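You operate a simulated robot arm through the tools that you are given. There is no shell and no other tool. Be economical: measure what you need, move in short steps, check, and stop when the job is done.

You run a simulated robot arm. Do the job below in one go: nothing can be reset, and whatever is moved stays where it is left.

## Task
Zero the tray scale and hold the 1 kg steel weight's reading.
Fine: switch it on first; the weight stays in the tray.

It is judged by the outcome, as a careful person would: the job done as asked, and still so three seconds after it is handed in. It fails if anything else is knocked over, pushed out of place, dropped, spilled or broken.

## Robot
A 6-joint arm with a two-finger parallel gripper, fixed in place. Base frame: the origin is at the foot of the arm, x ahead of it, y to its left, z up. Lengths are in mm, angles in degrees, forces in N, time in s.
With the tool pointing down near the work surface it reaches from about 180 to 840 mm from the base axis. Its first joint turns from -166.0 to 166.0 degrees. Payload 3.91 kg.
The TCP is the grasp point between the finger pads, 30 mm short of the fingertips. In the tool frame z runs along the fingers and y along their closing line. The gripper opens to 110 mm. The fingers are 20 mm wide and 10 mm thick; the gripper's body (48 by 112 mm) begins 55 mm behind the TCP.
Orientation is that of the tool frame in the base frame, as a unit quaternion [x, y, z, w]. With the fingers straight down and closing along the base's y, the tool's x points along the base's -x, its y along +y and its z along -z.

## Interface
- The arm moves only by the tool nudge_tool. Its arguments are lists of equal length, an entry for each row: "dp": the shift along the base's x, y, z in m, a list of three; "rotation": the turn, a rotation vector about the base's x, y, z in degrees, a list of three; "claw": the gripper command, from -1 (shut) to 1 (fully open), values between in proportion. In form: {"dp": [[x, y, z], ...], "rotation": [[rx, ry, rz], ...], "claw": [claw, ...]}. A call has 1 to 12 rows; each row is the pose to reach, as a shift and turn from the pose commanded when the call began. Rows are played at 5 a second. More than 50 mm and 8.6 degrees between two rows, or a gripper value outside its range, and nothing of the call is played. A pose out of reach is approached as far as the arm can. The call stops where the force on the tool passes 70 N (or 10 N more than at its start, if that is more) or the arm is blocked; 0.2 s more then pass. Each finger travels about 108 mm/s and halts on what it meets, pressing with about 27 N; the grip force reading is that of the motor and also rises with nothing between the fingers. The clock runs only during rows and for 0.2 s after the last one: add rows that repeat a pose to give the fingers time. It gives the time, the measured TCP pose, the force on the tool (base axes), the opening and the grip force at its end, in the units of the frame above (readings bear some noise).
- Cameras (640 x 400 px; columns grow to the right, rows downward): "scene" is fixed at [219.7, -500.7, 1524]; the picture's right is [0.67, -0.74, 0.00], its down [-0.60, -0.54, -0.59] and it looks along [0.44, 0.40, -0.80] (base axes); focal length 250 px, centre (320, 200). "wrist" rides on the gripper at [77, 7, -114] in the tool frame; the picture's right is [-0.09, 1.00, 0.00], its down [-0.80, -0.07, -0.59] and it looks along [-0.59, -0.05, 0.80] (tool axes); focal length 270 px, centre (320, 200). There is no depth. A picture from a camera that has moved, and an enlarged one, comes with that camera's place and axes in the base frame and with its lens.
- capture(camera): a new picture of that camera. No time passes.
- raise_lower(by): slides the trunk up (or, below 0, down) by that many mm; the arm rides with it, the base frame stays. It gives what a move gives, with no picture.
- enlarge(camera, box): a new picture of the part [left, top, right, bottom] of that camera's present view, enlarged. No time passes.
- hand_in(): hands the job in; it is judged then, once.

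Go step by step. Nothing tells you positions but the pictures and the camera data: compare them with the known pose of the tool, close in by small moves and look again before you grip or let go. The budget is 120 turns and 84 pictures, counting those below and the enlarged ones. Unless the task says otherwise, let go and move clear before handing in, and close with one line.

The tools are called after "Call:" as name(argument=value, ...) on one line, values as JSON. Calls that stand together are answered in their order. nudge_tool: Moves the arm, as the interface text tells. Its arguments: {"type":"object","properties":{"dp":{"type":"array","items":{"type":"array","items":{"type":"number"}}},"rotation":{"type":"array","items":{"type":"array","items":{"type":"number"}}},"claw":{"type":"array","items":{"type":"number"}}},"required":["dp","rotation","claw"]} The other tools are called the same way: raise_lower (by) slides the trunk up or down; capture (camera) takes a picture; enlarge (camera, box) takes an enlarged picture of a part of a camera's view; hand_in () hands the job in.

At the start:

```text
time: 0.0
ee_pos: [494.1, 123.5, 1160.4]
ee_rot: [0.0, 1.0, 0.0, 0.0]
wrist_force: [0.4, -1.4, -0.1]
finger_gap: 110.1
finger_force: 0.0
trunk travel left (down, up): [-475.0, 65.0]
```

scene: 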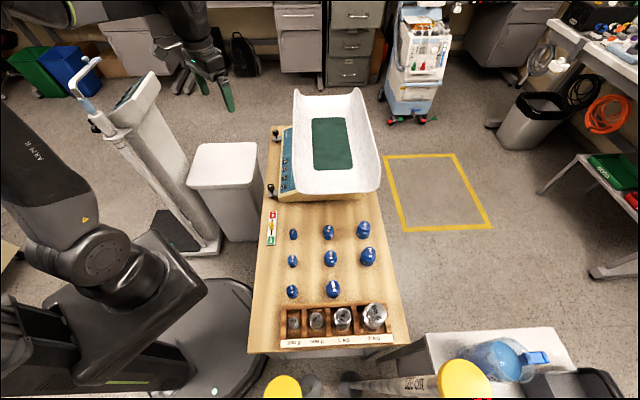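
wrist: 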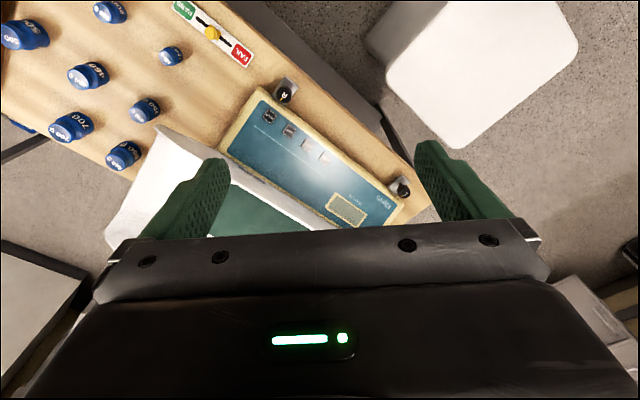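

I see a table with a baby-type tray scale, blue weights, and a rack of steel weights labelled along the front. I'll look closer at the panel, the weights and the rack.

Call:
enlarge(camera="scene", box=[240, 290, 420, 360])

Call:
enlarge(camera="wrist", box=[160, 0, 440, 240])

Call:
enlarge(camera="scene", box=[250, 80, 400, 250])

```text
3.56 times, centred on (330, 325) of scene
camera zoom: at [219.7, -500.7, 1524.0], right [0.67, -0.74, 0.0], down [-0.6, -0.54, -0.59], along [0.44, 0.4, -0.8], focal length 888 px, centre (284, -244)
```

zoom: 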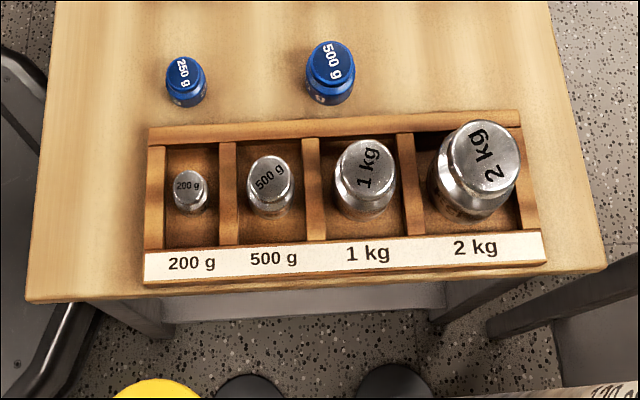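

```text
1.67 times, centred on (300, 120) of wrist
camera zoom: at [417.0, 129.4, 1275.0], right [0.09, 1.0, 0.0], down [0.8, -0.07, 0.59], along [0.59, -0.05, -0.8], focal length 450 px, centre (353, 333)
```

zoom: 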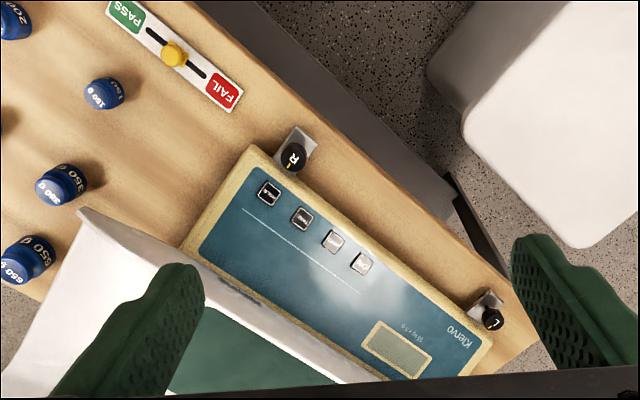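

```text
2.35 times, centred on (325, 165) of scene
camera zoom: at [219.7, -500.7, 1524.0], right [0.67, -0.74, 0.0], down [-0.6, -0.54, -0.59], along [0.44, 0.4, -0.8], focal length 588 px, centre (308, 282)
```

zoom: 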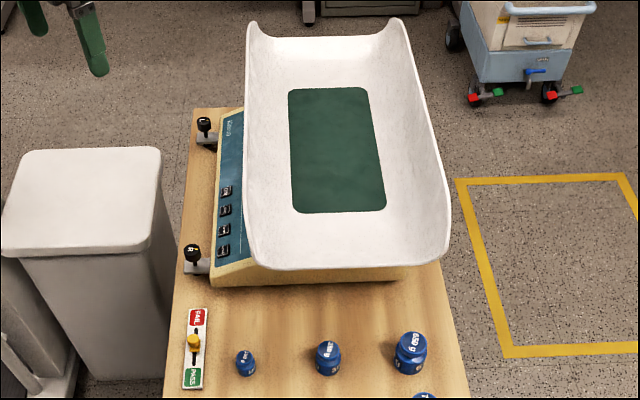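

The buttons and labels need a closer look; I take the panel to be around (580–800, 20–150), so I'll move the wrist camera nearer to it.

Call:
nudge_tool(dp=[[0.02, -0.01, -0.035], [0.04, -0.02, -0.07], [0.06, -0.03, -0.105], [0.08, -0.045, -0.14], [0.09, -0.05, -0.16]], rotation=[[0, 0, 0], [0, 0, 0], [0, 0, 0], [0, 0, 0], [0, 0, 0]], claw=[1, 1, 1, 1, 1])

Call:
capture(camera="wrist")

Call:
capture(camera="scene")

```text
time: 1.2
ee_pos: [583.2, 74.9, 1000.8]
ee_rot: [-0.001, 1.0, 0.0, 0.0]
wrist_force: [0.0, -0.5, -0.7]
finger_gap: 109.9
finger_force: 0.1
trunk travel left (down, up): [-475.0, 65.0]
```

```text
78 pictures are left
camera wrist: at [506.0, 80.4, 1114.8], right [0.09, 1.0, 0.0], down [0.8, -0.07, 0.59], along [0.59, -0.05, -0.8], focal length 270 px, centre (320, 200)
```

wrist: 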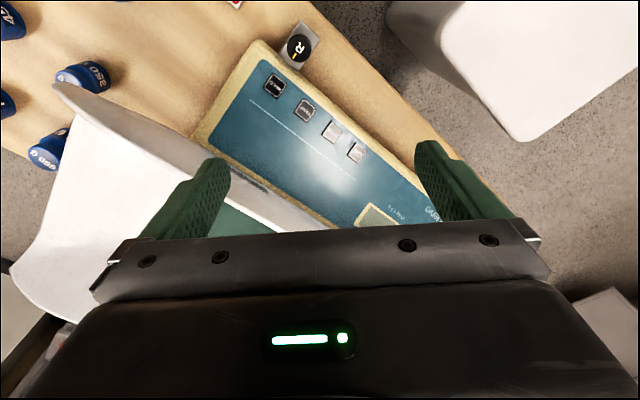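

```text
77 pictures are left
```

scene: 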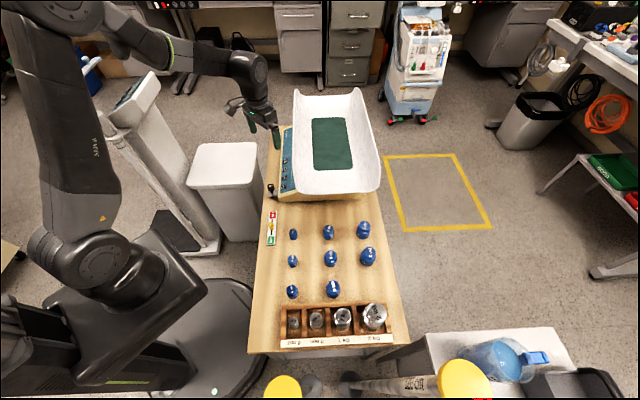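

Call:
enlarge(camera="wrist", box=[235, 60, 395, 180])

Call:
enlarge(camera="wrist", box=[330, 160, 450, 235])

```text
3.33 times, centred on (315, 120) of wrist
camera zoom: at [506.0, 80.4, 1114.8], right [0.09, 1.0, 0.0], down [0.8, -0.07, 0.59], along [0.59, -0.05, -0.8], focal length 901 px, centre (337, 467)
```

zoom: 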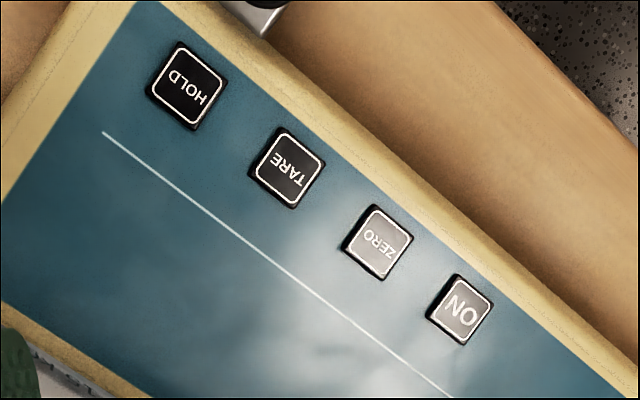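

```text
5.33 times, centred on (390, 198) of wrist
camera zoom: at [506.0, 80.4, 1114.8], right [0.09, 1.0, 0.0], down [0.8, -0.07, 0.59], along [0.59, -0.05, -0.8], focal length 1442 px, centre (-53, 213)
```

zoom: 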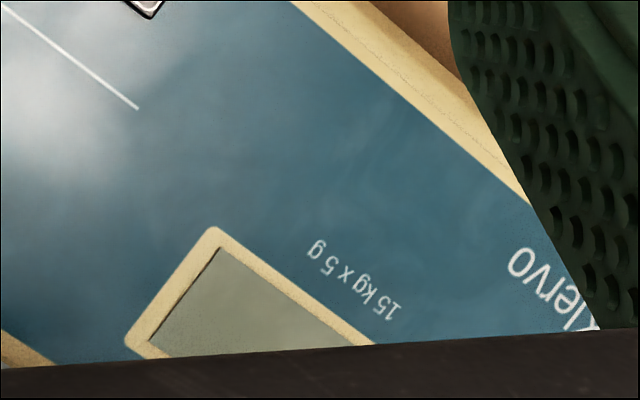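

The keys are HOLD, TARE, ZERO and ON. Before pressing I'll check the L and R knobs, in case they are locks or levelling knobs.

Call:
enlarge(camera="wrist", box=[260, 10, 340, 70])

Call:
enlarge(camera="scene", box=[250, 110, 310, 250])

```text
6.67 times, centred on (300, 40) of wrist
camera zoom: at [506.0, 80.4, 1114.8], right [0.09, 1.0, 0.0], down [0.8, -0.07, 0.59], along [0.59, -0.05, -0.8], focal length 1802 px, centre (453, 1267)
```

zoom: 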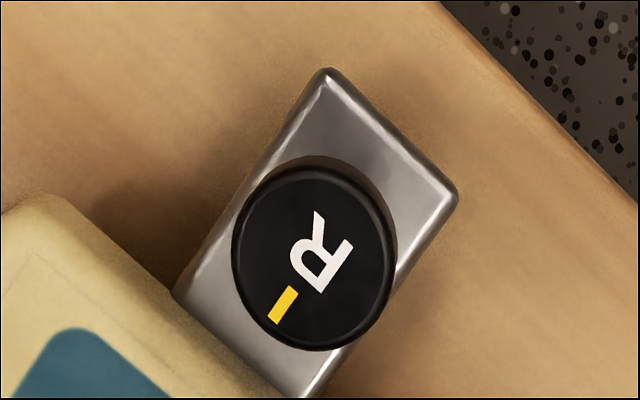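

```text
2.86 times, centred on (280, 180) of scene
camera zoom: at [219.7, -500.7, 1524.0], right [0.67, -0.74, 0.0], down [-0.6, -0.54, -0.59], along [0.44, 0.4, -0.8], focal length 713 px, centre (434, 257)
```

zoom: 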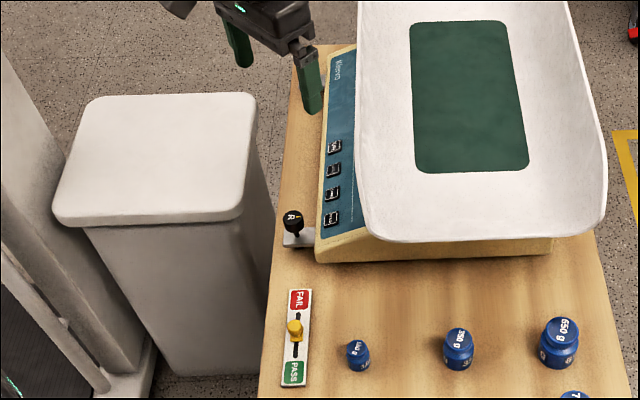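

ON sits at about (677, 117, 780), ZERO at (645, 85), HOLD at (581, 20), and the tray rim is about 48 mm from the key line at z≈920. I'll shut the fingers, turn −45° to line up with the panel, and hover above ON.

Call:
nudge_tool(dp=[[0.0, 0.0, 0.0], [0.03, 0.015, 0.0], [0.06, 0.03, 0.0], [0.08, 0.04, 0.0], [0.093, 0.044, -0.02], [0.093, 0.044, -0.06], [0.093, 0.044, -0.1], [0.093, 0.044, -0.1]], rotation=[[0, 0, -8], [0, 0, -16], [0, 0, -24], [0, 0, -32], [0, 0, -40], [0, 0, -45], [0, 0, -45], [0, 0, -45]], claw=[-1, -1, -1, -1, -1, -1, -1, -1])

Call:
capture(camera="wrist")

Call:
enlarge(camera="scene", box=[200, 60, 400, 220])

```text
time: 3.0
ee_pos: [677.7, 116.1, 900.6]
ee_rot: [0.382, 0.924, 0.0, 0.0]
wrist_force: [0.5, 0.5, 0.1]
finger_gap: 0.1
finger_force: 26.4
trunk travel left (down, up): [-475.0, 65.0]
```

```text
72 pictures are left
camera wrist: at [627.7, 174.0, 1015.5], right [0.77, 0.64, 0.0], down [0.52, -0.62, 0.59], along [0.38, -0.46, -0.8], focal length 270 px, centre (320, 200)
```

wrist: 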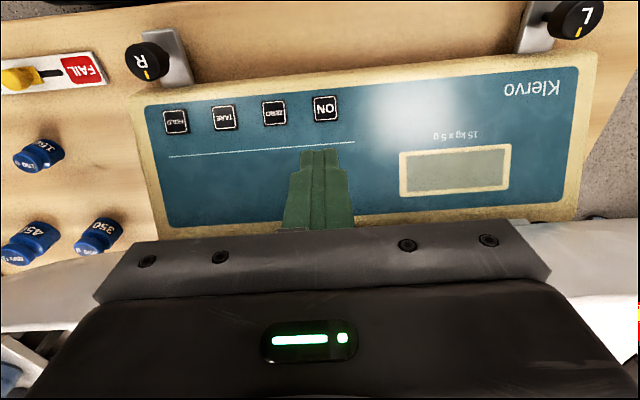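

```text
2.50 times, centred on (300, 140) of scene
camera zoom: at [219.7, -500.7, 1524.0], right [0.67, -0.74, 0.0], down [-0.6, -0.54, -0.59], along [0.44, 0.4, -0.8], focal length 624 px, centre (370, 350)
```

zoom: 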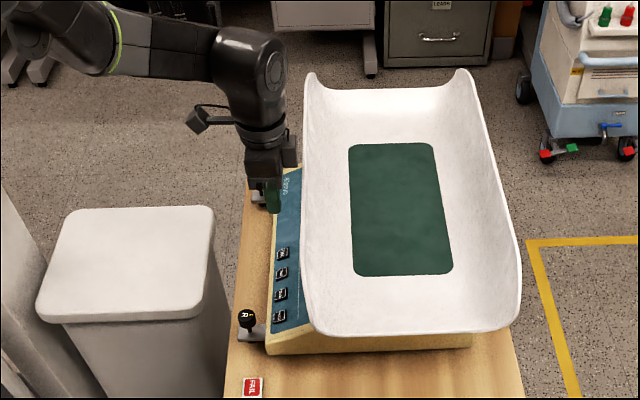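

The key position agrees within 3 mm in this view, so I'll lower to about 12 mm above ON and look.

Call:
nudge_tool(dp=[[0.0015, 0.001, -0.04], [0.0015, 0.001, -0.075], [0.0015, 0.001, -0.078]], rotation=[[0, 0, 0], [0, 0, 0], [0, 0, 0]], claw=[-1, -1, -1])

Call:
capture(camera="wrist")

Call:
enlarge(camera="scene", box=[240, 90, 340, 200])

```text
time: 3.8
ee_pos: [678.6, 118.1, 823.6]
ee_rot: [0.383, 0.924, -0.001, -0.001]
wrist_force: [-0.1, 1.3, -0.4]
finger_gap: 0.1
finger_force: 27.6
trunk travel left (down, up): [-475.0, 65.0]
```

```text
70 pictures are left
camera wrist: at [629.2, 176.0, 937.6], right [0.77, 0.64, 0.0], down [0.52, -0.62, 0.59], along [0.38, -0.46, -0.8], focal length 270 px, centre (320, 200)
```

wrist: 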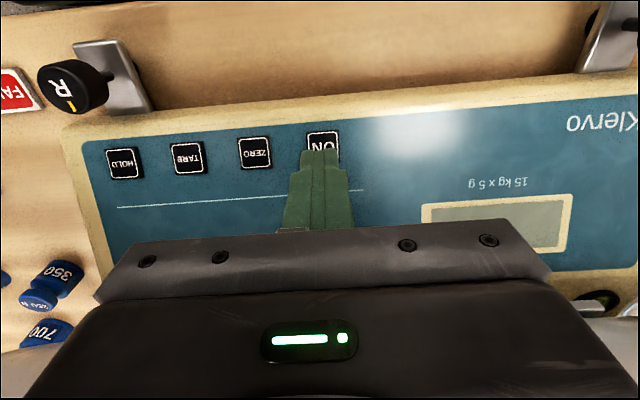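

```text
3.64 times, centred on (290, 145) of scene
camera zoom: at [219.7, -500.7, 1524.0], right [0.67, -0.74, 0.0], down [-0.6, -0.54, -0.59], along [0.44, 0.4, -0.8], focal length 908 px, centre (429, 400)
```

zoom: 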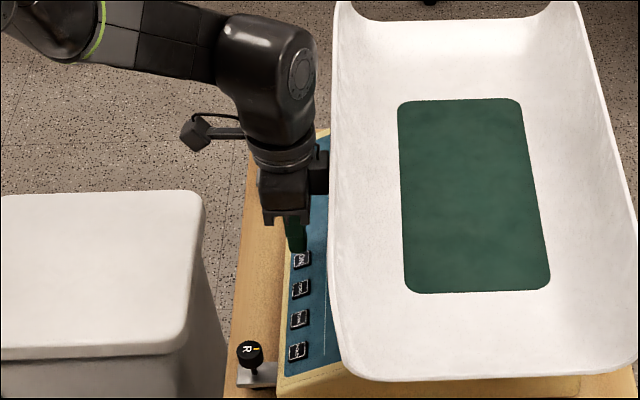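

The tip is nearly over ON. I'll shift it 2 mm towards the key centre and press down gently in small steps.

Call:
nudge_tool(dp=[[-0.0015, 0.0015, -0.004], [-0.0015, 0.0015, -0.008], [-0.0015, 0.0015, -0.011], [-0.0015, 0.0015, -0.013]], rotation=[[0, 0, 0], [0, 0, 0], [0, 0, 0], [0, 0, 0]], claw=[-1, -1, -1, -1])

Call:
capture(camera="wrist")

```text
time: 4.8
ee_pos: [675.8, 119.4, 809.7]
ee_rot: [0.381, 0.924, 0.0, 0.0]
wrist_force: [0.0, 1.0, 0.3]
finger_gap: 0.2
finger_force: 26.6
trunk travel left (down, up): [-475.0, 65.0]
```

```text
68 pictures are left
camera wrist: at [627.5, 177.3, 924.3], right [0.77, 0.64, 0.0], down [0.52, -0.62, 0.59], along [0.38, -0.46, -0.8], focal length 270 px, centre (320, 200)
```

wrist: 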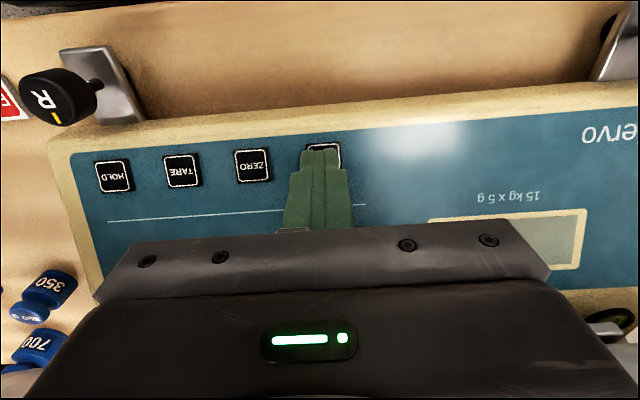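

No contact yet. I'll carry on down in 1 mm steps.

Call:
nudge_tool(dp=[[0.001, 0, -0.001], [0.001, 0, -0.002], [0.001, 0, -0.003], [0.001, 0, -0.004]], rotation=[[0, 0, 0], [0, 0, 0], [0, 0, 0], [0, 0, 0]], claw=[-1, -1, -1, -1])

Call:
enlarge(camera="wrist", box=[240, 120, 600, 300])

```text
time: 5.8
ee_pos: [677.3, 121.4, 807.2]
ee_rot: [0.383, 0.924, 0.0, 0.0]
wrist_force: [-0.4, -0.2, 0.7]
finger_gap: 0.0
finger_force: 26.8
trunk travel left (down, up): [-475.0, 65.0]
```

```text
1.78 times, centred on (420, 210) of wrist
camera zoom: at [628.4, 178.0, 920.6], right [0.77, 0.64, 0.0], down [0.52, -0.62, 0.59], along [0.38, -0.46, -0.8], focal length 480 px, centre (142, 182)
```

zoom: 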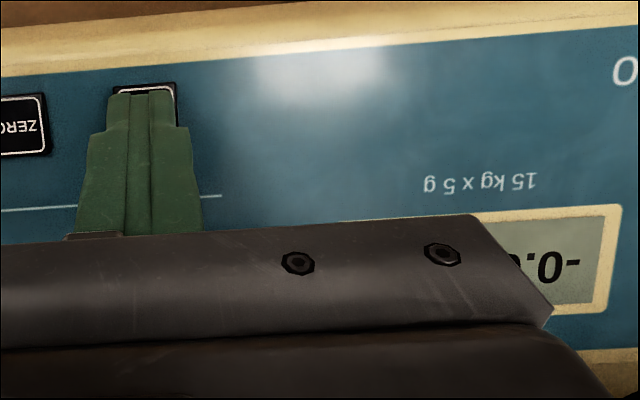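

The display came on with "-0.0…". I'll lift off and read it.

Call:
nudge_tool(dp=[[0, 0, 0.015], [0, 0, 0.05], [-0.016, -0.016, 0.085]], rotation=[[0, 0, 0], [0, 0, 0], [0, 0, 0]], claw=[-1, -1, -1])

Call:
capture(camera="wrist")

Call:
enlarge(camera="wrist", box=[390, 120, 550, 220])

```text
time: 6.6
ee_pos: [661.1, 103.0, 891.1]
ee_rot: [0.382, 0.924, 0.0, 0.0]
wrist_force: [-0.1, -1.3, 0.1]
finger_gap: 0.0
finger_force: 26.6
trunk travel left (down, up): [-475.0, 65.0]
```

```text
66 pictures are left
camera wrist: at [612.2, 160.3, 1005.5], right [0.77, 0.64, 0.0], down [0.52, -0.62, 0.59], along [0.38, -0.46, -0.8], focal length 270 px, centre (320, 200)
```

wrist: 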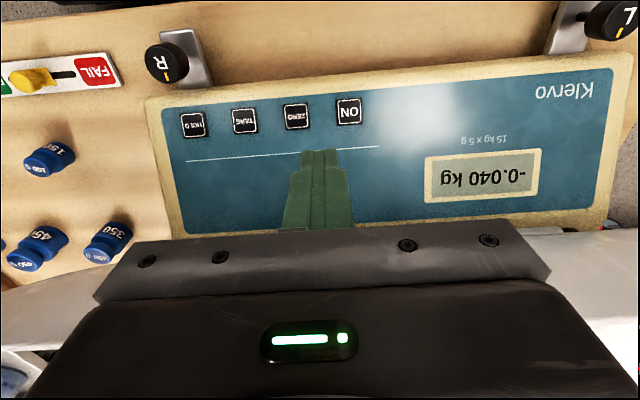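

```text
4.00 times, centred on (470, 170) of wrist
camera zoom: at [612.2, 160.3, 1005.5], right [0.77, 0.64, 0.0], down [0.52, -0.62, 0.59], along [0.38, -0.46, -0.8], focal length 1081 px, centre (-280, 320)
```

zoom: 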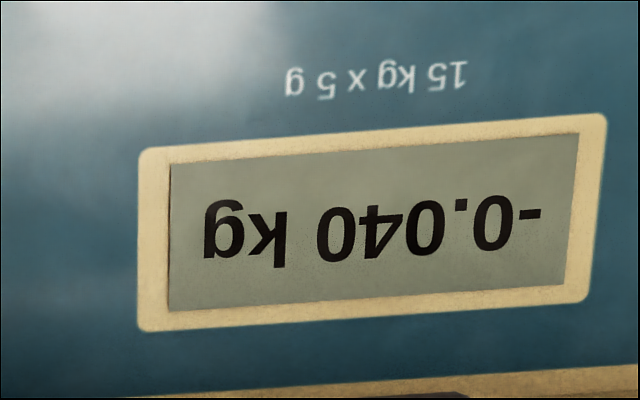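

It reads −0.040 kg with the tray empty, so ZERO at about (646, 86) is next. I'll press it the same way.

Call:
nudge_tool(dp=[[-0.0156, -0.0175, -0.03], [-0.0156, -0.0175, -0.068], [-0.0156, -0.0175, -0.078], [-0.0156, -0.0175, -0.082], [-0.0156, -0.0175, -0.084], [-0.0156, -0.0175, -0.085], [-0.0156, -0.0175, -0.085]], rotation=[[0, 0, 0], [0, 0, 0], [0, 0, 0], [0, 0, 0], [0, 0, 0], [0, 0, 0], [0, 0, 0]], claw=[-1, -1, -1, -1, -1, -1, -1])

Call:
capture(camera="wrist")

```text
time: 8.2
ee_pos: [645.4, 86.2, 805.9]
ee_rot: [0.382, 0.924, -0.001, 0.0]
wrist_force: [0.1, 0.9, 2.8]
finger_gap: 0.2
finger_force: 27.6
trunk travel left (down, up): [-475.0, 65.0]
```

```text
64 pictures are left
camera wrist: at [596.4, 144.6, 920.1], right [0.77, 0.64, 0.0], down [0.52, -0.62, 0.59], along [0.38, -0.46, -0.8], focal length 270 px, centre (320, 200)
```

wrist: 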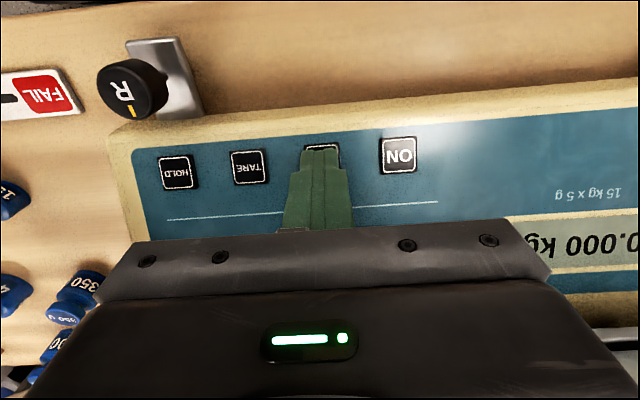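

It reads 0.000 kg. I'll lift clear, confirm the reading, and then look over the weights.

Call:
nudge_tool(dp=[[0, 0, 0.015], [0, 0, 0.055], [0, 0, 0.1], [-0.01, -0.01, 0.145], [-0.03, -0.03, 0.185]], rotation=[[0, 0, 0], [0, 0, 0], [0, 0, 0], [0, 0, 0], [0, 0, 0]], claw=[-1, -1, -1, -1, -1])

Call:
capture(camera="wrist")

Call:
enlarge(camera="scene", box=[310, 290, 400, 360])

```text
time: 9.4
ee_pos: [611.4, 53.1, 988.7]
ee_rot: [0.383, 0.924, 0.0, 0.0]
wrist_force: [-0.1, 0.1, 0.8]
finger_gap: 0.0
finger_force: 27.1
trunk travel left (down, up): [-475.0, 65.0]
```

```text
63 pictures are left
camera wrist: at [562.4, 112.9, 1103.8], right [0.77, 0.64, 0.0], down [0.52, -0.62, 0.59], along [0.38, -0.46, -0.8], focal length 270 px, centre (320, 200)
```

wrist: 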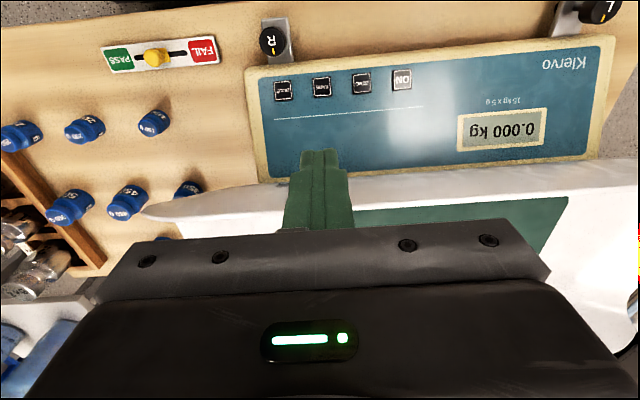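

```text
5.71 times, centred on (355, 325) of scene
camera zoom: at [219.7, -500.7, 1524.0], right [0.67, -0.74, 0.0], down [-0.6, -0.54, -0.59], along [0.44, 0.4, -0.8], focal length 1427 px, centre (120, -514)
```

zoom: 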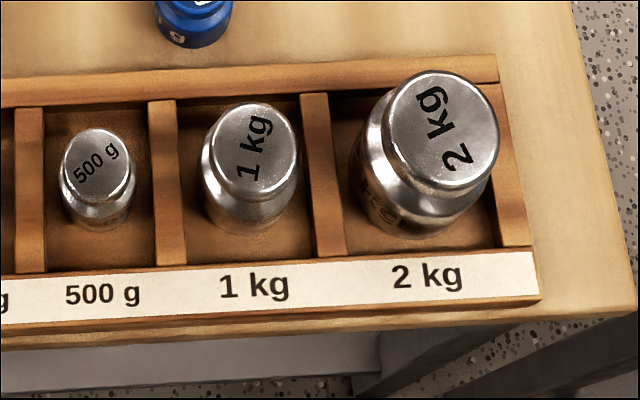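

Zeroing is confirmed at 0.000 kg. I'll travel high over to the rack, keeping this orientation, towards the 1 kg weight near (367, −445), and open the fingers on the way.

Call:
nudge_tool(dp=[[-0.0214, -0.0403, 0.01], [-0.0428, -0.0807, 0.02], [-0.0643, -0.121, 0.02], [-0.0857, -0.1613, 0.02], [-0.107, -0.2017, 0.02], [-0.1285, -0.242, 0.02], [-0.15, -0.2823, 0.02], [-0.1713, -0.3227, 0.02], [-0.1928, -0.363, 0.02], [-0.2142, -0.4033, 0.01], [-0.2356, -0.4437, 0], [-0.255, -0.48, 0]], rotation=[[0, 0, 0], [0, 0, 0], [0, 0, 0], [0, 0, 0], [0, 0, 0], [0, 0, 0], [0, 0, 0], [0, 0, 0], [0, 0, 0], [0, 0, 0], [0, 0, 0], [0, 0, 0]], claw=[-1, -1, -1, -1, -1, -1, 1, 1, 1, 1, 1, 1])

Call:
capture(camera="wrist")

Call:
capture(camera="scene")

```text
time: 12.0
ee_pos: [359.8, -424.2, 990.6]
ee_rot: [0.382, 0.924, 0.0, 0.0]
wrist_force: [0.7, -1.0, 0.6]
finger_gap: 110.2
finger_force: 0.0
trunk travel left (down, up): [-475.0, 65.0]
```

```text
61 pictures are left
camera wrist: at [310.5, -365.7, 1105.0], right [0.77, 0.64, 0.0], down [0.52, -0.62, 0.59], along [0.38, -0.45, -0.8], focal length 270 px, centre (320, 200)
```

wrist: 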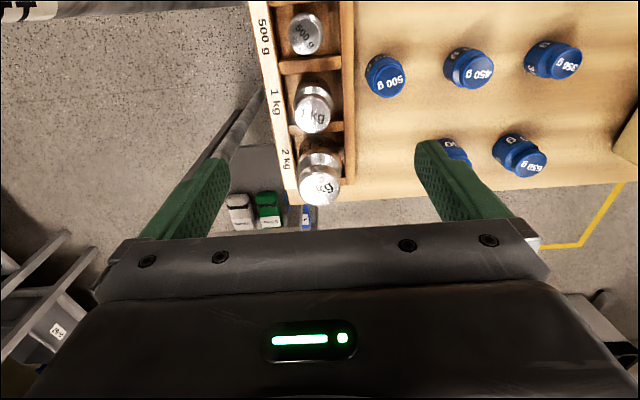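

```text
60 pictures are left
```

scene: 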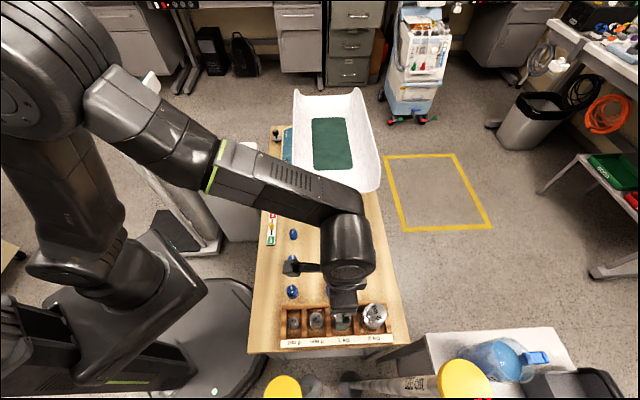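

Call:
enlarge(camera="wrist", box=[240, 50, 400, 210])

```text
2.50 times, centred on (320, 130) of wrist
camera zoom: at [310.5, -365.7, 1105.0], right [0.77, 0.64, 0.0], down [0.52, -0.62, 0.59], along [0.38, -0.45, -0.8], focal length 676 px, centre (320, 375)
```

zoom: 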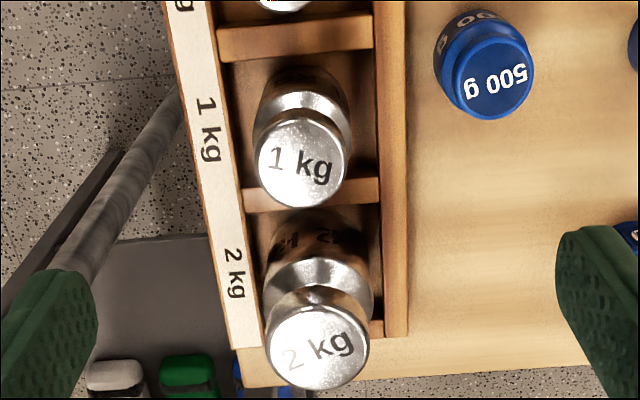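

The 1 kg weight's top is at about (368, −446, 812), roughly 40 mm across. I'll centre over it, narrow the fingers to about 70 mm, drop to z≈880 and check.

Call:
nudge_tool(dp=[[0.004, -0.011, -0.04], [0.008, -0.0215, -0.08], [0.008, -0.0215, -0.11], [0.008, -0.0215, -0.11]], rotation=[[0, 0, 0], [0, 0, 0], [0, 0, 0], [0, 0, 0]], claw=[0.3, 0.3, 0.3, 0.3])

Call:
capture(camera="wrist")

Call:
enlarge(camera="scene", box=[290, 260, 410, 360])

```text
time: 13.0
ee_pos: [370.1, -443.9, 879.4]
ee_rot: [0.383, 0.924, -0.001, 0.0]
wrist_force: [1.1, -0.4, -0.2]
finger_gap: 71.3
finger_force: 0.0
trunk travel left (down, up): [-475.0, 65.0]
```

```text
58 pictures are left
camera wrist: at [320.3, -385.9, 994.6], right [0.77, 0.64, 0.0], down [0.52, -0.62, 0.59], along [0.38, -0.46, -0.8], focal length 270 px, centre (320, 200)
```

wrist: 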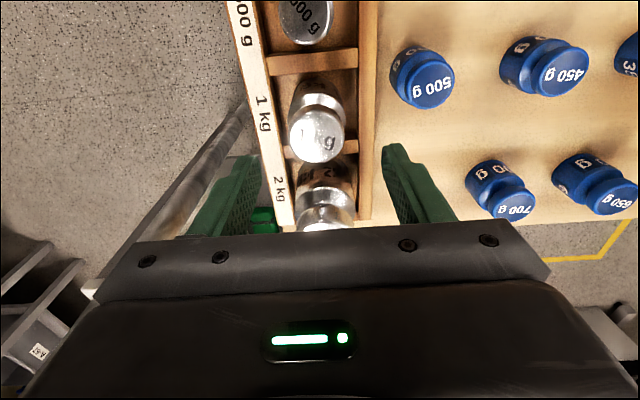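

```text
4.00 times, centred on (350, 310) of scene
camera zoom: at [219.7, -500.7, 1524.0], right [0.67, -0.74, 0.0], down [-0.6, -0.54, -0.59], along [0.44, 0.4, -0.8], focal length 999 px, centre (200, -240)
```

zoom: 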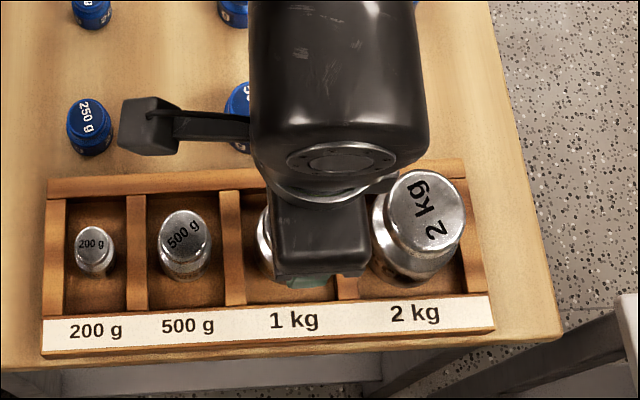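

Views agree; a small correction of (−2, −3) mm is needed. The rack walls are low (about z 743), so I'll descend to TCP z≈790 with a 64 mm opening.

Call:
nudge_tool(dp=[[-0.0015, -0.0025, -0.02], [-0.0015, -0.0025, -0.045], [-0.0015, -0.0025, -0.07], [-0.0015, -0.0025, -0.09], [-0.0015, -0.0025, -0.09]], rotation=[[0, 0, 0], [0, 0, 0], [0, 0, 0], [0, 0, 0], [0, 0, 0]], claw=[0.18, 0.18, 0.18, 0.18, 0.18])

Call:
capture(camera="wrist")

Call:
enlarge(camera="scene", box=[290, 260, 410, 360])

```text
time: 14.2
ee_pos: [367.1, -449.1, 789.9]
ee_rot: [0.383, 0.924, 0.0, 0.0]
wrist_force: [-0.1, 1.0, 0.8]
finger_gap: 65.0
finger_force: 0.1
trunk travel left (down, up): [-475.0, 65.0]
```

```text
56 pictures are left
camera wrist: at [317.7, -390.4, 904.7], right [0.77, 0.64, 0.0], down [0.52, -0.62, 0.59], along [0.38, -0.46, -0.8], focal length 270 px, centre (320, 200)
```

wrist: 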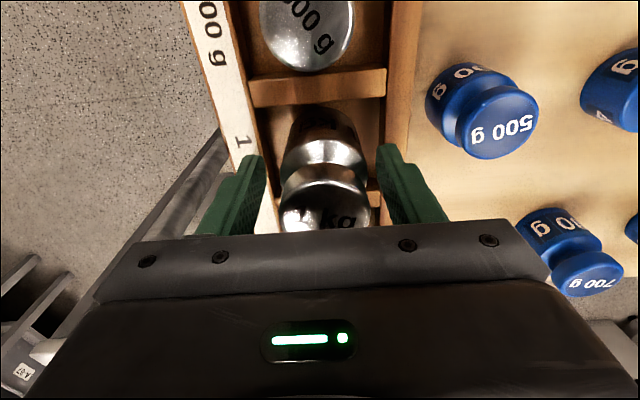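

```text
4.00 times, centred on (350, 310) of scene
camera zoom: at [219.7, -500.7, 1524.0], right [0.67, -0.74, 0.0], down [-0.6, -0.54, -0.59], along [0.44, 0.4, -0.8], focal length 999 px, centre (200, -240)
```

zoom: 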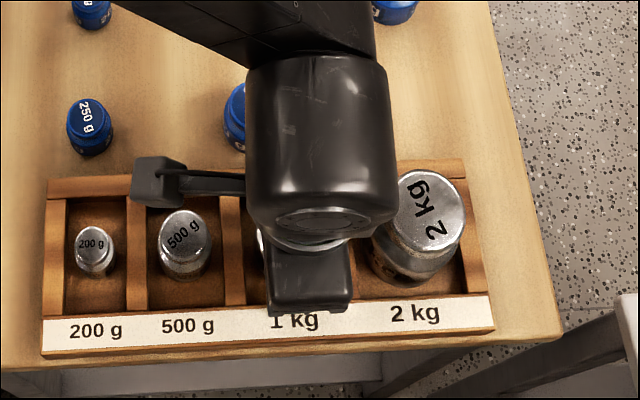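

The weight sits between the fingers, so I'll close.

Call:
nudge_tool(dp=[[0, 0, 0], [0, 0, 0], [0, 0, 0], [0, 0, 0]], rotation=[[0, 0, 0], [0, 0, 0], [0, 0, 0], [0, 0, 0]], claw=[-1, -1, -1, -1])

```text
time: 15.2
ee_pos: [367.6, -449.5, 789.8]
ee_rot: [0.382, 0.924, 0.0, 0.0]
wrist_force: [1.0, 0.7, 0.2]
finger_gap: 47.3
finger_force: 27.1
trunk travel left (down, up): [-475.0, 65.0]
```

The gripper holds it at 47 mm, which is the body diameter. I'll lift straight up a little and check.

Call:
nudge_tool(dp=[[0, 0, 0.015], [0, 0, 0.04], [0, 0, 0.08], [0, 0, 0.08]], rotation=[[0, 0, 0], [0, 0, 0], [0, 0, 0], [0, 0, 0]], claw=[-1, -1, -1, -1])

Call:
capture(camera="wrist")

```text
time: 16.2
ee_pos: [366.7, -450.6, 870.0]
ee_rot: [0.383, 0.924, 0.001, -0.001]
wrist_force: [0.4, 1.7, -10.2]
finger_gap: 47.5
finger_force: 26.9
trunk travel left (down, up): [-475.0, 65.0]
```

```text
54 pictures are left
camera wrist: at [318.1, -390.8, 984.6], right [0.77, 0.64, 0.0], down [0.52, -0.62, 0.59], along [0.38, -0.45, -0.8], focal length 270 px, centre (320, 200)
```

wrist: 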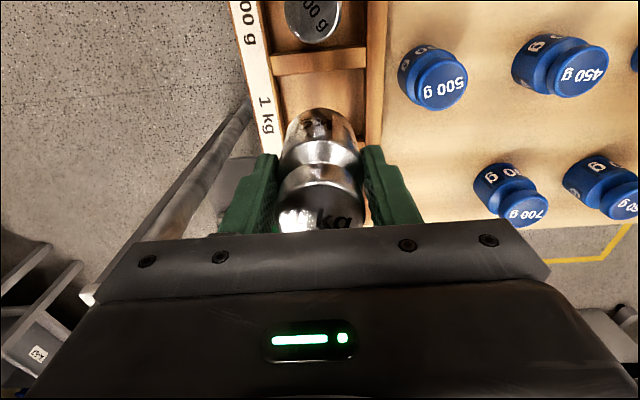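

It's lifted cleanly (10 N). I'll rise to z≈1050 and carry it over the tray's near part, around (741, −93).

Call:
nudge_tool(dp=[[0, 0, 0.045], [0, 0, 0.09], [0, 0, 0.135], [0, 0, 0.18], [0.031, 0.03, 0.18], [0.062, 0.059, 0.18], [0.093, 0.089, 0.18], [0.124, 0.119, 0.18], [0.155, 0.149, 0.18], [0.186, 0.178, 0.18]], rotation=[[0, 0, 0], [0, 0, 0], [0, 0, 0], [0, 0, 0], [0, 0, 0], [0, 0, 0], [0, 0, 0], [0, 0, 0], [0, 0, 0], [0, 0, 0]], claw=[-1, -1, -1, -1, -1, -1, -1, -1, -1, -1])

Call:
nudge_tool(dp=[[0.031, 0.03, 0], [0.062, 0.059, 0], [0.093, 0.089, 0], [0.124, 0.119, 0], [0.155, 0.149, 0], [0.178, 0.172, 0], [0.188, 0.18, 0], [0.188, 0.18, 0]], rotation=[[0, 0, 0], [0, 0, 0], [0, 0, 0], [0, 0, 0], [0, 0, 0], [0, 0, 0], [0, 0, 0], [0, 0, 0]], claw=[-1, -1, -1, -1, -1, -1, -1, -1])

Call:
capture(camera="wrist")

Call:
capture(camera="scene")

```text
time: 18.4
ee_pos: [556.1, -267.1, 1048.3]
ee_rot: [0.382, 0.924, -0.001, -0.001]
wrist_force: [0.2, -0.2, -9.8]
finger_gap: 47.3
finger_force: 27.3
trunk travel left (down, up): [-475.0, 65.0]
```

```text
time: 20.2
ee_pos: [743.4, -90.4, 1047.7]
ee_rot: [0.382, 0.924, -0.001, -0.001]
wrist_force: [0.4, -0.2, -10.6]
finger_gap: 47.4
finger_force: 27.0
trunk travel left (down, up): [-475.0, 65.0]
```

```text
53 pictures are left
camera wrist: at [693.7, -32.2, 1163.6], right [0.77, 0.64, 0.0], down [0.52, -0.62, 0.59], along [0.38, -0.46, -0.8], focal length 270 px, centre (320, 200)
```

wrist: 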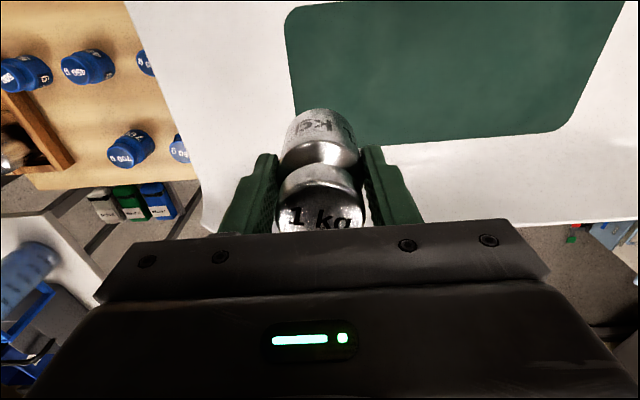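

```text
52 pictures are left
```

scene: 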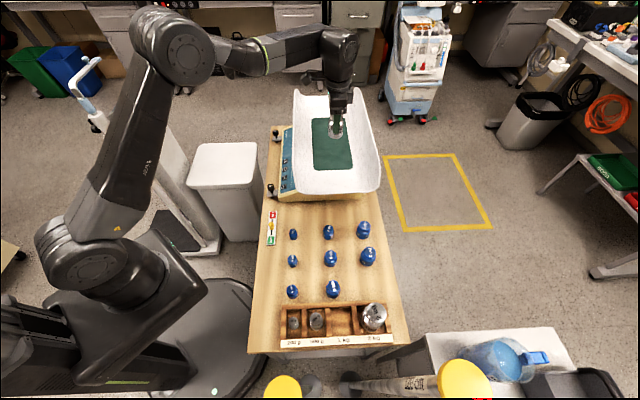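

The tray floor is at about z 858, so the weight should touch down at TCP z≈916. I'm centred across the tray; I'll go 14 mm further along each axis and lower to just above the floor.

Call:
nudge_tool(dp=[[0.014, 0.014, -0.03], [0.014, 0.014, -0.07], [0.014, 0.014, -0.1], [0.014, 0.014, -0.118], [0.014, 0.014, -0.118]], rotation=[[0, 0, 0], [0, 0, 0], [0, 0, 0], [0, 0, 0], [0, 0, 0]], claw=[-1, -1, -1, -1, -1])

Call:
capture(camera="wrist")

Call:
enlarge(camera="scene", box=[270, 70, 400, 210])

```text
time: 21.4
ee_pos: [756.3, -75.5, 931.7]
ee_rot: [0.383, 0.924, 0.0, 0.0]
wrist_force: [0.7, -0.5, -10.5]
finger_gap: 47.2
finger_force: 26.4
trunk travel left (down, up): [-475.0, 65.0]
```

```text
51 pictures are left
camera wrist: at [707.4, -17.2, 1045.6], right [0.77, 0.64, 0.0], down [0.52, -0.62, 0.59], along [0.38, -0.46, -0.8], focal length 270 px, centre (320, 200)
```

wrist: 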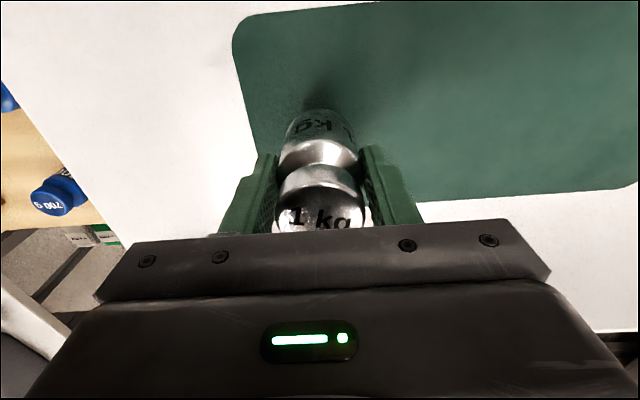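

```text
2.86 times, centred on (335, 140) of scene
camera zoom: at [219.7, -500.7, 1524.0], right [0.67, -0.74, 0.0], down [-0.6, -0.54, -0.59], along [0.44, 0.4, -0.8], focal length 713 px, centre (277, 371)
```

zoom: 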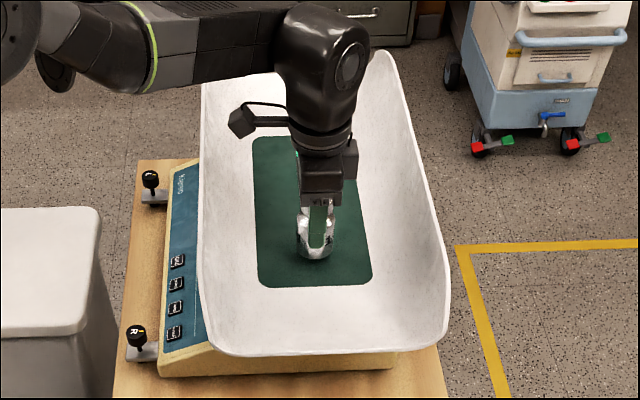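

Clear on all sides; about 15 mm left. I'll lower in small steps.

Call:
nudge_tool(dp=[[0, 0, -0.004], [0, 0, -0.008], [0, 0, -0.011], [0, 0, -0.013]], rotation=[[0, 0, 0], [0, 0, 0], [0, 0, 0], [0, 0, 0]], claw=[-1, -1, -1, -1])

```text
time: 22.4
ee_pos: [755.1, -75.8, 919.8]
ee_rot: [0.382, 0.924, 0.0, 0.0]
wrist_force: [0.3, -0.2, -10.3]
finger_gap: 47.2
finger_force: 27.2
trunk travel left (down, up): [-475.0, 65.0]
```

Call:
nudge_tool(dp=[[0, 0, -0.001], [0, 0, -0.002], [0, 0, -0.003]], rotation=[[0, 0, 0], [0, 0, 0], [0, 0, 0]], claw=[-1, -1, -1])

Call:
enlarge(camera="scene", box=[310, 130, 360, 170])

```text
time: 23.2
ee_pos: [756.8, -76.2, 915.7]
ee_rot: [0.382, 0.924, 0.001, 0.001]
wrist_force: [-0.7, 0.5, -10.6]
finger_gap: 47.3
finger_force: 27.4
trunk travel left (down, up): [-475.0, 65.0]
```

```text
10.00 times, centred on (335, 150) of scene
camera zoom: at [219.7, -500.7, 1524.0], right [0.67, -0.74, 0.0], down [-0.6, -0.54, -0.59], along [0.44, 0.4, -0.8], focal length 2497 px, centre (170, 700)
```

zoom: 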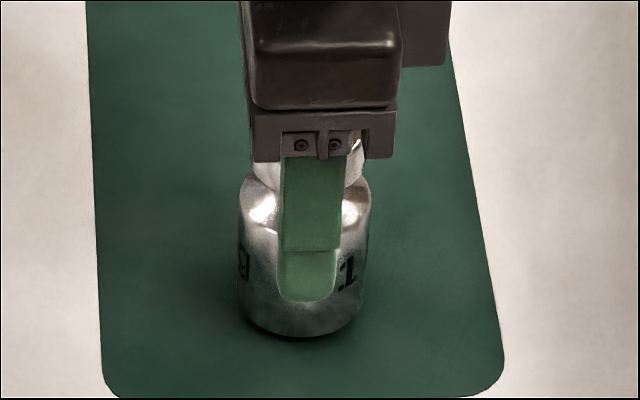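

Very close to the floor, with no contact force yet. I'll take more 1 mm steps.

Call:
nudge_tool(dp=[[0, 0, -0.001], [0, 0, -0.002], [0, 0, -0.002]], rotation=[[0, 0, 0], [0, 0, 0], [0, 0, 0]], claw=[-1, -1, -1])

```text
time: 24.0
ee_pos: [756.5, -76.3, 913.1]
ee_rot: [0.383, 0.924, -0.001, -0.001]
wrist_force: [-0.5, 0.2, -10.1]
finger_gap: 47.2
finger_force: 27.3
trunk travel left (down, up): [-475.0, 65.0]
```

Call:
nudge_tool(dp=[[0, 0, -0.001], [0, 0, -0.002], [0, 0, -0.002]], rotation=[[0, 0, 0], [0, 0, 0], [0, 0, 0]], claw=[-1, -1, -1])

Call:
enlarge(camera="scene", box=[310, 130, 360, 170])

```text
time: 24.8
ee_pos: [757.7, -75.9, 909.8]
ee_rot: [0.383, 0.924, 0.0, -0.001]
wrist_force: [-0.8, 0.3, -9.4]
finger_gap: 47.5
finger_force: 26.6
trunk travel left (down, up): [-475.0, 65.0]
```

```text
10.00 times, centred on (335, 150) of scene
camera zoom: at [219.7, -500.7, 1524.0], right [0.67, -0.74, 0.0], down [-0.6, -0.54, -0.59], along [0.44, 0.4, -0.8], focal length 2497 px, centre (170, 700)
```

zoom: 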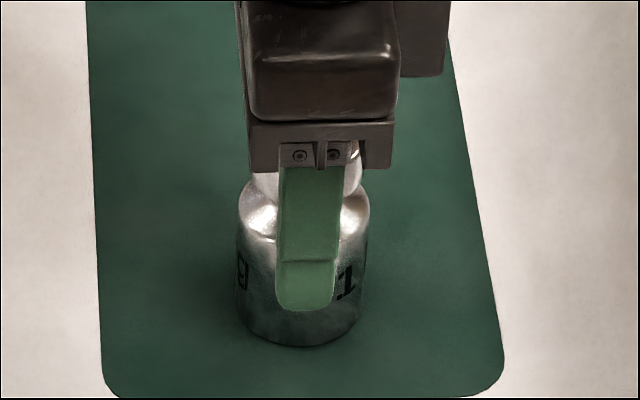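

Still hanging free (about −10 N). I'll continue in small steps.

Call:
nudge_tool(dp=[[0, 0, -0.001], [0, 0, -0.002], [0, 0, -0.002]], rotation=[[0, 0, 0], [0, 0, 0], [0, 0, 0]], claw=[-1, -1, -1])

Call:
nudge_tool(dp=[[0, 0, -0.001], [0, 0, -0.001]], rotation=[[0, 0, 0], [0, 0, 0]], claw=[-1, -1])

```text
time: 25.6
ee_pos: [757.3, -75.6, 909.9]
ee_rot: [0.381, 0.925, 0.001, 0.001]
wrist_force: [1.8, -0.1, -1.7]
finger_gap: 47.0
finger_force: 26.5
trunk travel left (down, up): [-475.0, 65.0]
```

```text
time: 26.2
ee_pos: [756.4, -75.9, 910.6]
ee_rot: [0.382, 0.924, 0.0, 0.002]
wrist_force: [6.0, 0.4, 8.0]
finger_gap: 47.3
finger_force: 26.7
trunk travel left (down, up): [-475.0, 65.0]
```

The weight is on the tray floor. I'll ease back 1 mm and open the fingers.

Call:
nudge_tool(dp=[[0, 0, 0.001], [0, 0, 0.001], [0, 0, 0.001], [0, 0, 0.001], [0, 0, 0.001]], rotation=[[0, 0, 0], [0, 0, 0], [0, 0, 0], [0, 0, 0], [0, 0, 0]], claw=[-1, -0.05, 0.1, 0.3, 0.3])

Call:
capture(camera="wrist")

```text
time: 27.4
ee_pos: [756.8, -75.8, 910.3]
ee_rot: [0.383, 0.924, 0.0, 0.0]
wrist_force: [-0.5, -0.1, 0.1]
finger_gap: 71.6
finger_force: 0.1
trunk travel left (down, up): [-475.0, 65.0]
```

```text
47 pictures are left
camera wrist: at [706.6, -17.2, 1024.9], right [0.77, 0.64, 0.0], down [0.52, -0.62, 0.59], along [0.38, -0.46, -0.8], focal length 270 px, centre (320, 200)
```

wrist: 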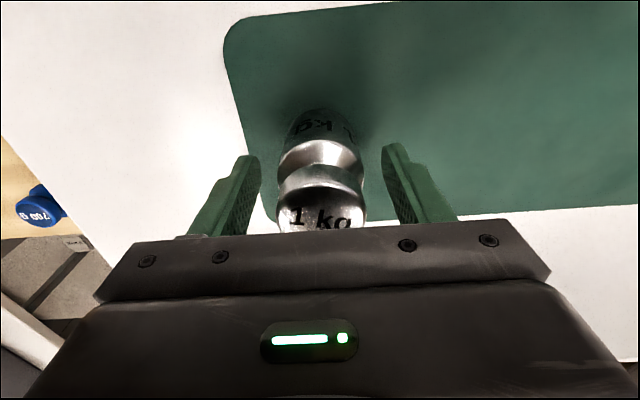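

It's released and standing. I'll rise straight up, then move towards HOLD with the fingers shut.

Call:
nudge_tool(dp=[[0, 0, 0.02], [0, 0, 0.06], [0, 0, 0.1], [-0.03, 0.017, 0.12], [-0.07, 0.039, 0.12], [-0.11, 0.061, 0.12], [-0.145, 0.081, 0.12], [-0.165, 0.092, 0.1], [-0.1745, 0.097, 0.07], [-0.1745, 0.097, 0.05]], rotation=[[0, 0, 0], [0, 0, 0], [0, 0, 0], [0, 0, 0], [0, 0, 0], [0, 0, 0], [0, 0, 0], [0, 0, 0], [0, 0, 0], [0, 0, 0]], claw=[0.3, 0.3, 0.3, -1, -1, -1, -1, -1, -1, -1])

Call:
capture(camera="wrist")

Call:
enlarge(camera="scene", box=[250, 80, 400, 210])

```text
time: 29.6
ee_pos: [581.7, 21.8, 959.6]
ee_rot: [0.383, 0.924, -0.001, 0.0]
wrist_force: [0.4, 0.2, 0.0]
finger_gap: 0.1
finger_force: 26.9
trunk travel left (down, up): [-475.0, 65.0]
```

```text
46 pictures are left
camera wrist: at [531.6, 79.7, 1074.3], right [0.77, 0.64, 0.0], down [0.52, -0.62, 0.59], along [0.38, -0.46, -0.8], focal length 270 px, centre (320, 200)
```

wrist: 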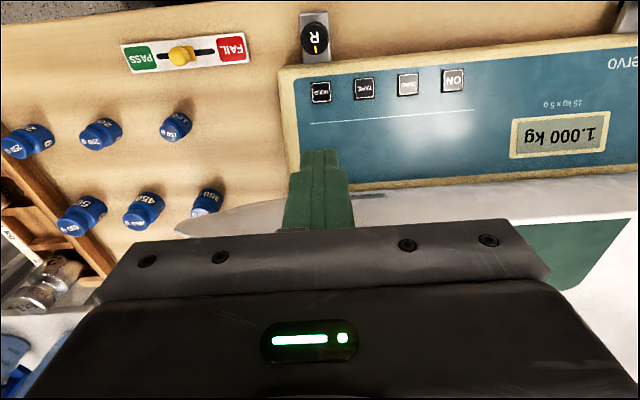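

```text
3.08 times, centred on (325, 145) of scene
camera zoom: at [219.7, -500.7, 1524.0], right [0.67, -0.74, 0.0], down [-0.6, -0.54, -0.59], along [0.44, 0.4, -0.8], focal length 768 px, centre (305, 369)
```

zoom: 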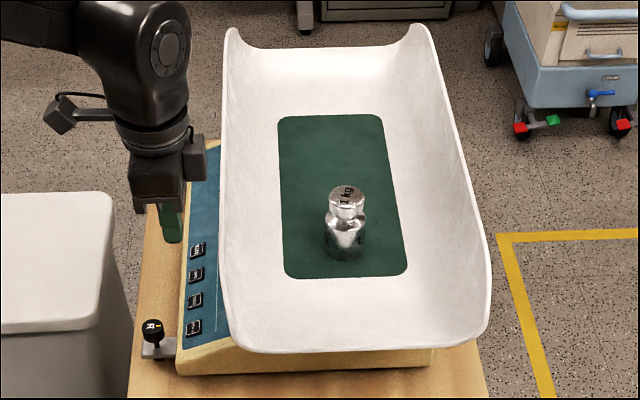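

The display reads 1.000 kg and HOLD computes to (581, 20). I'll descend to just above it and press.

Call:
nudge_tool(dp=[[0, -0.001, -0.04], [0, -0.001, -0.08], [0, -0.001, -0.12], [0, -0.001, -0.138], [0, -0.001, -0.138]], rotation=[[0, 0, 0], [0, 0, 0], [0, 0, 0], [0, 0, 0], [0, 0, 0]], claw=[-1, -1, -1, -1, -1])

Call:
capture(camera="wrist")

```text
time: 30.8
ee_pos: [581.6, 17.8, 820.6]
ee_rot: [0.383, 0.924, 0.001, 0.0]
wrist_force: [-0.7, 0.2, -0.5]
finger_gap: 0.1
finger_force: 27.3
trunk travel left (down, up): [-475.0, 65.0]
```

```text
44 pictures are left
camera wrist: at [531.5, 77.3, 935.7], right [0.77, 0.64, 0.0], down [0.52, -0.62, 0.59], along [0.38, -0.46, -0.8], focal length 270 px, centre (320, 200)
```

wrist: 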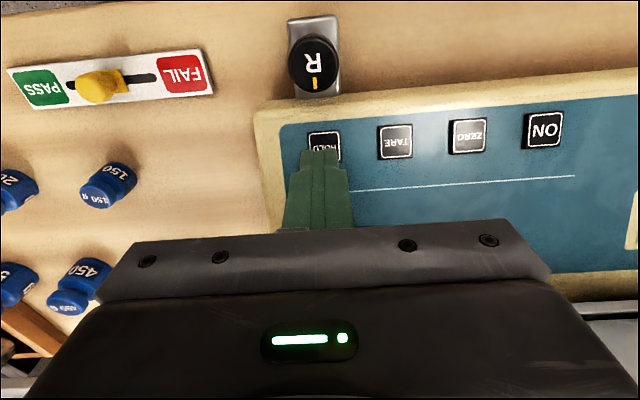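

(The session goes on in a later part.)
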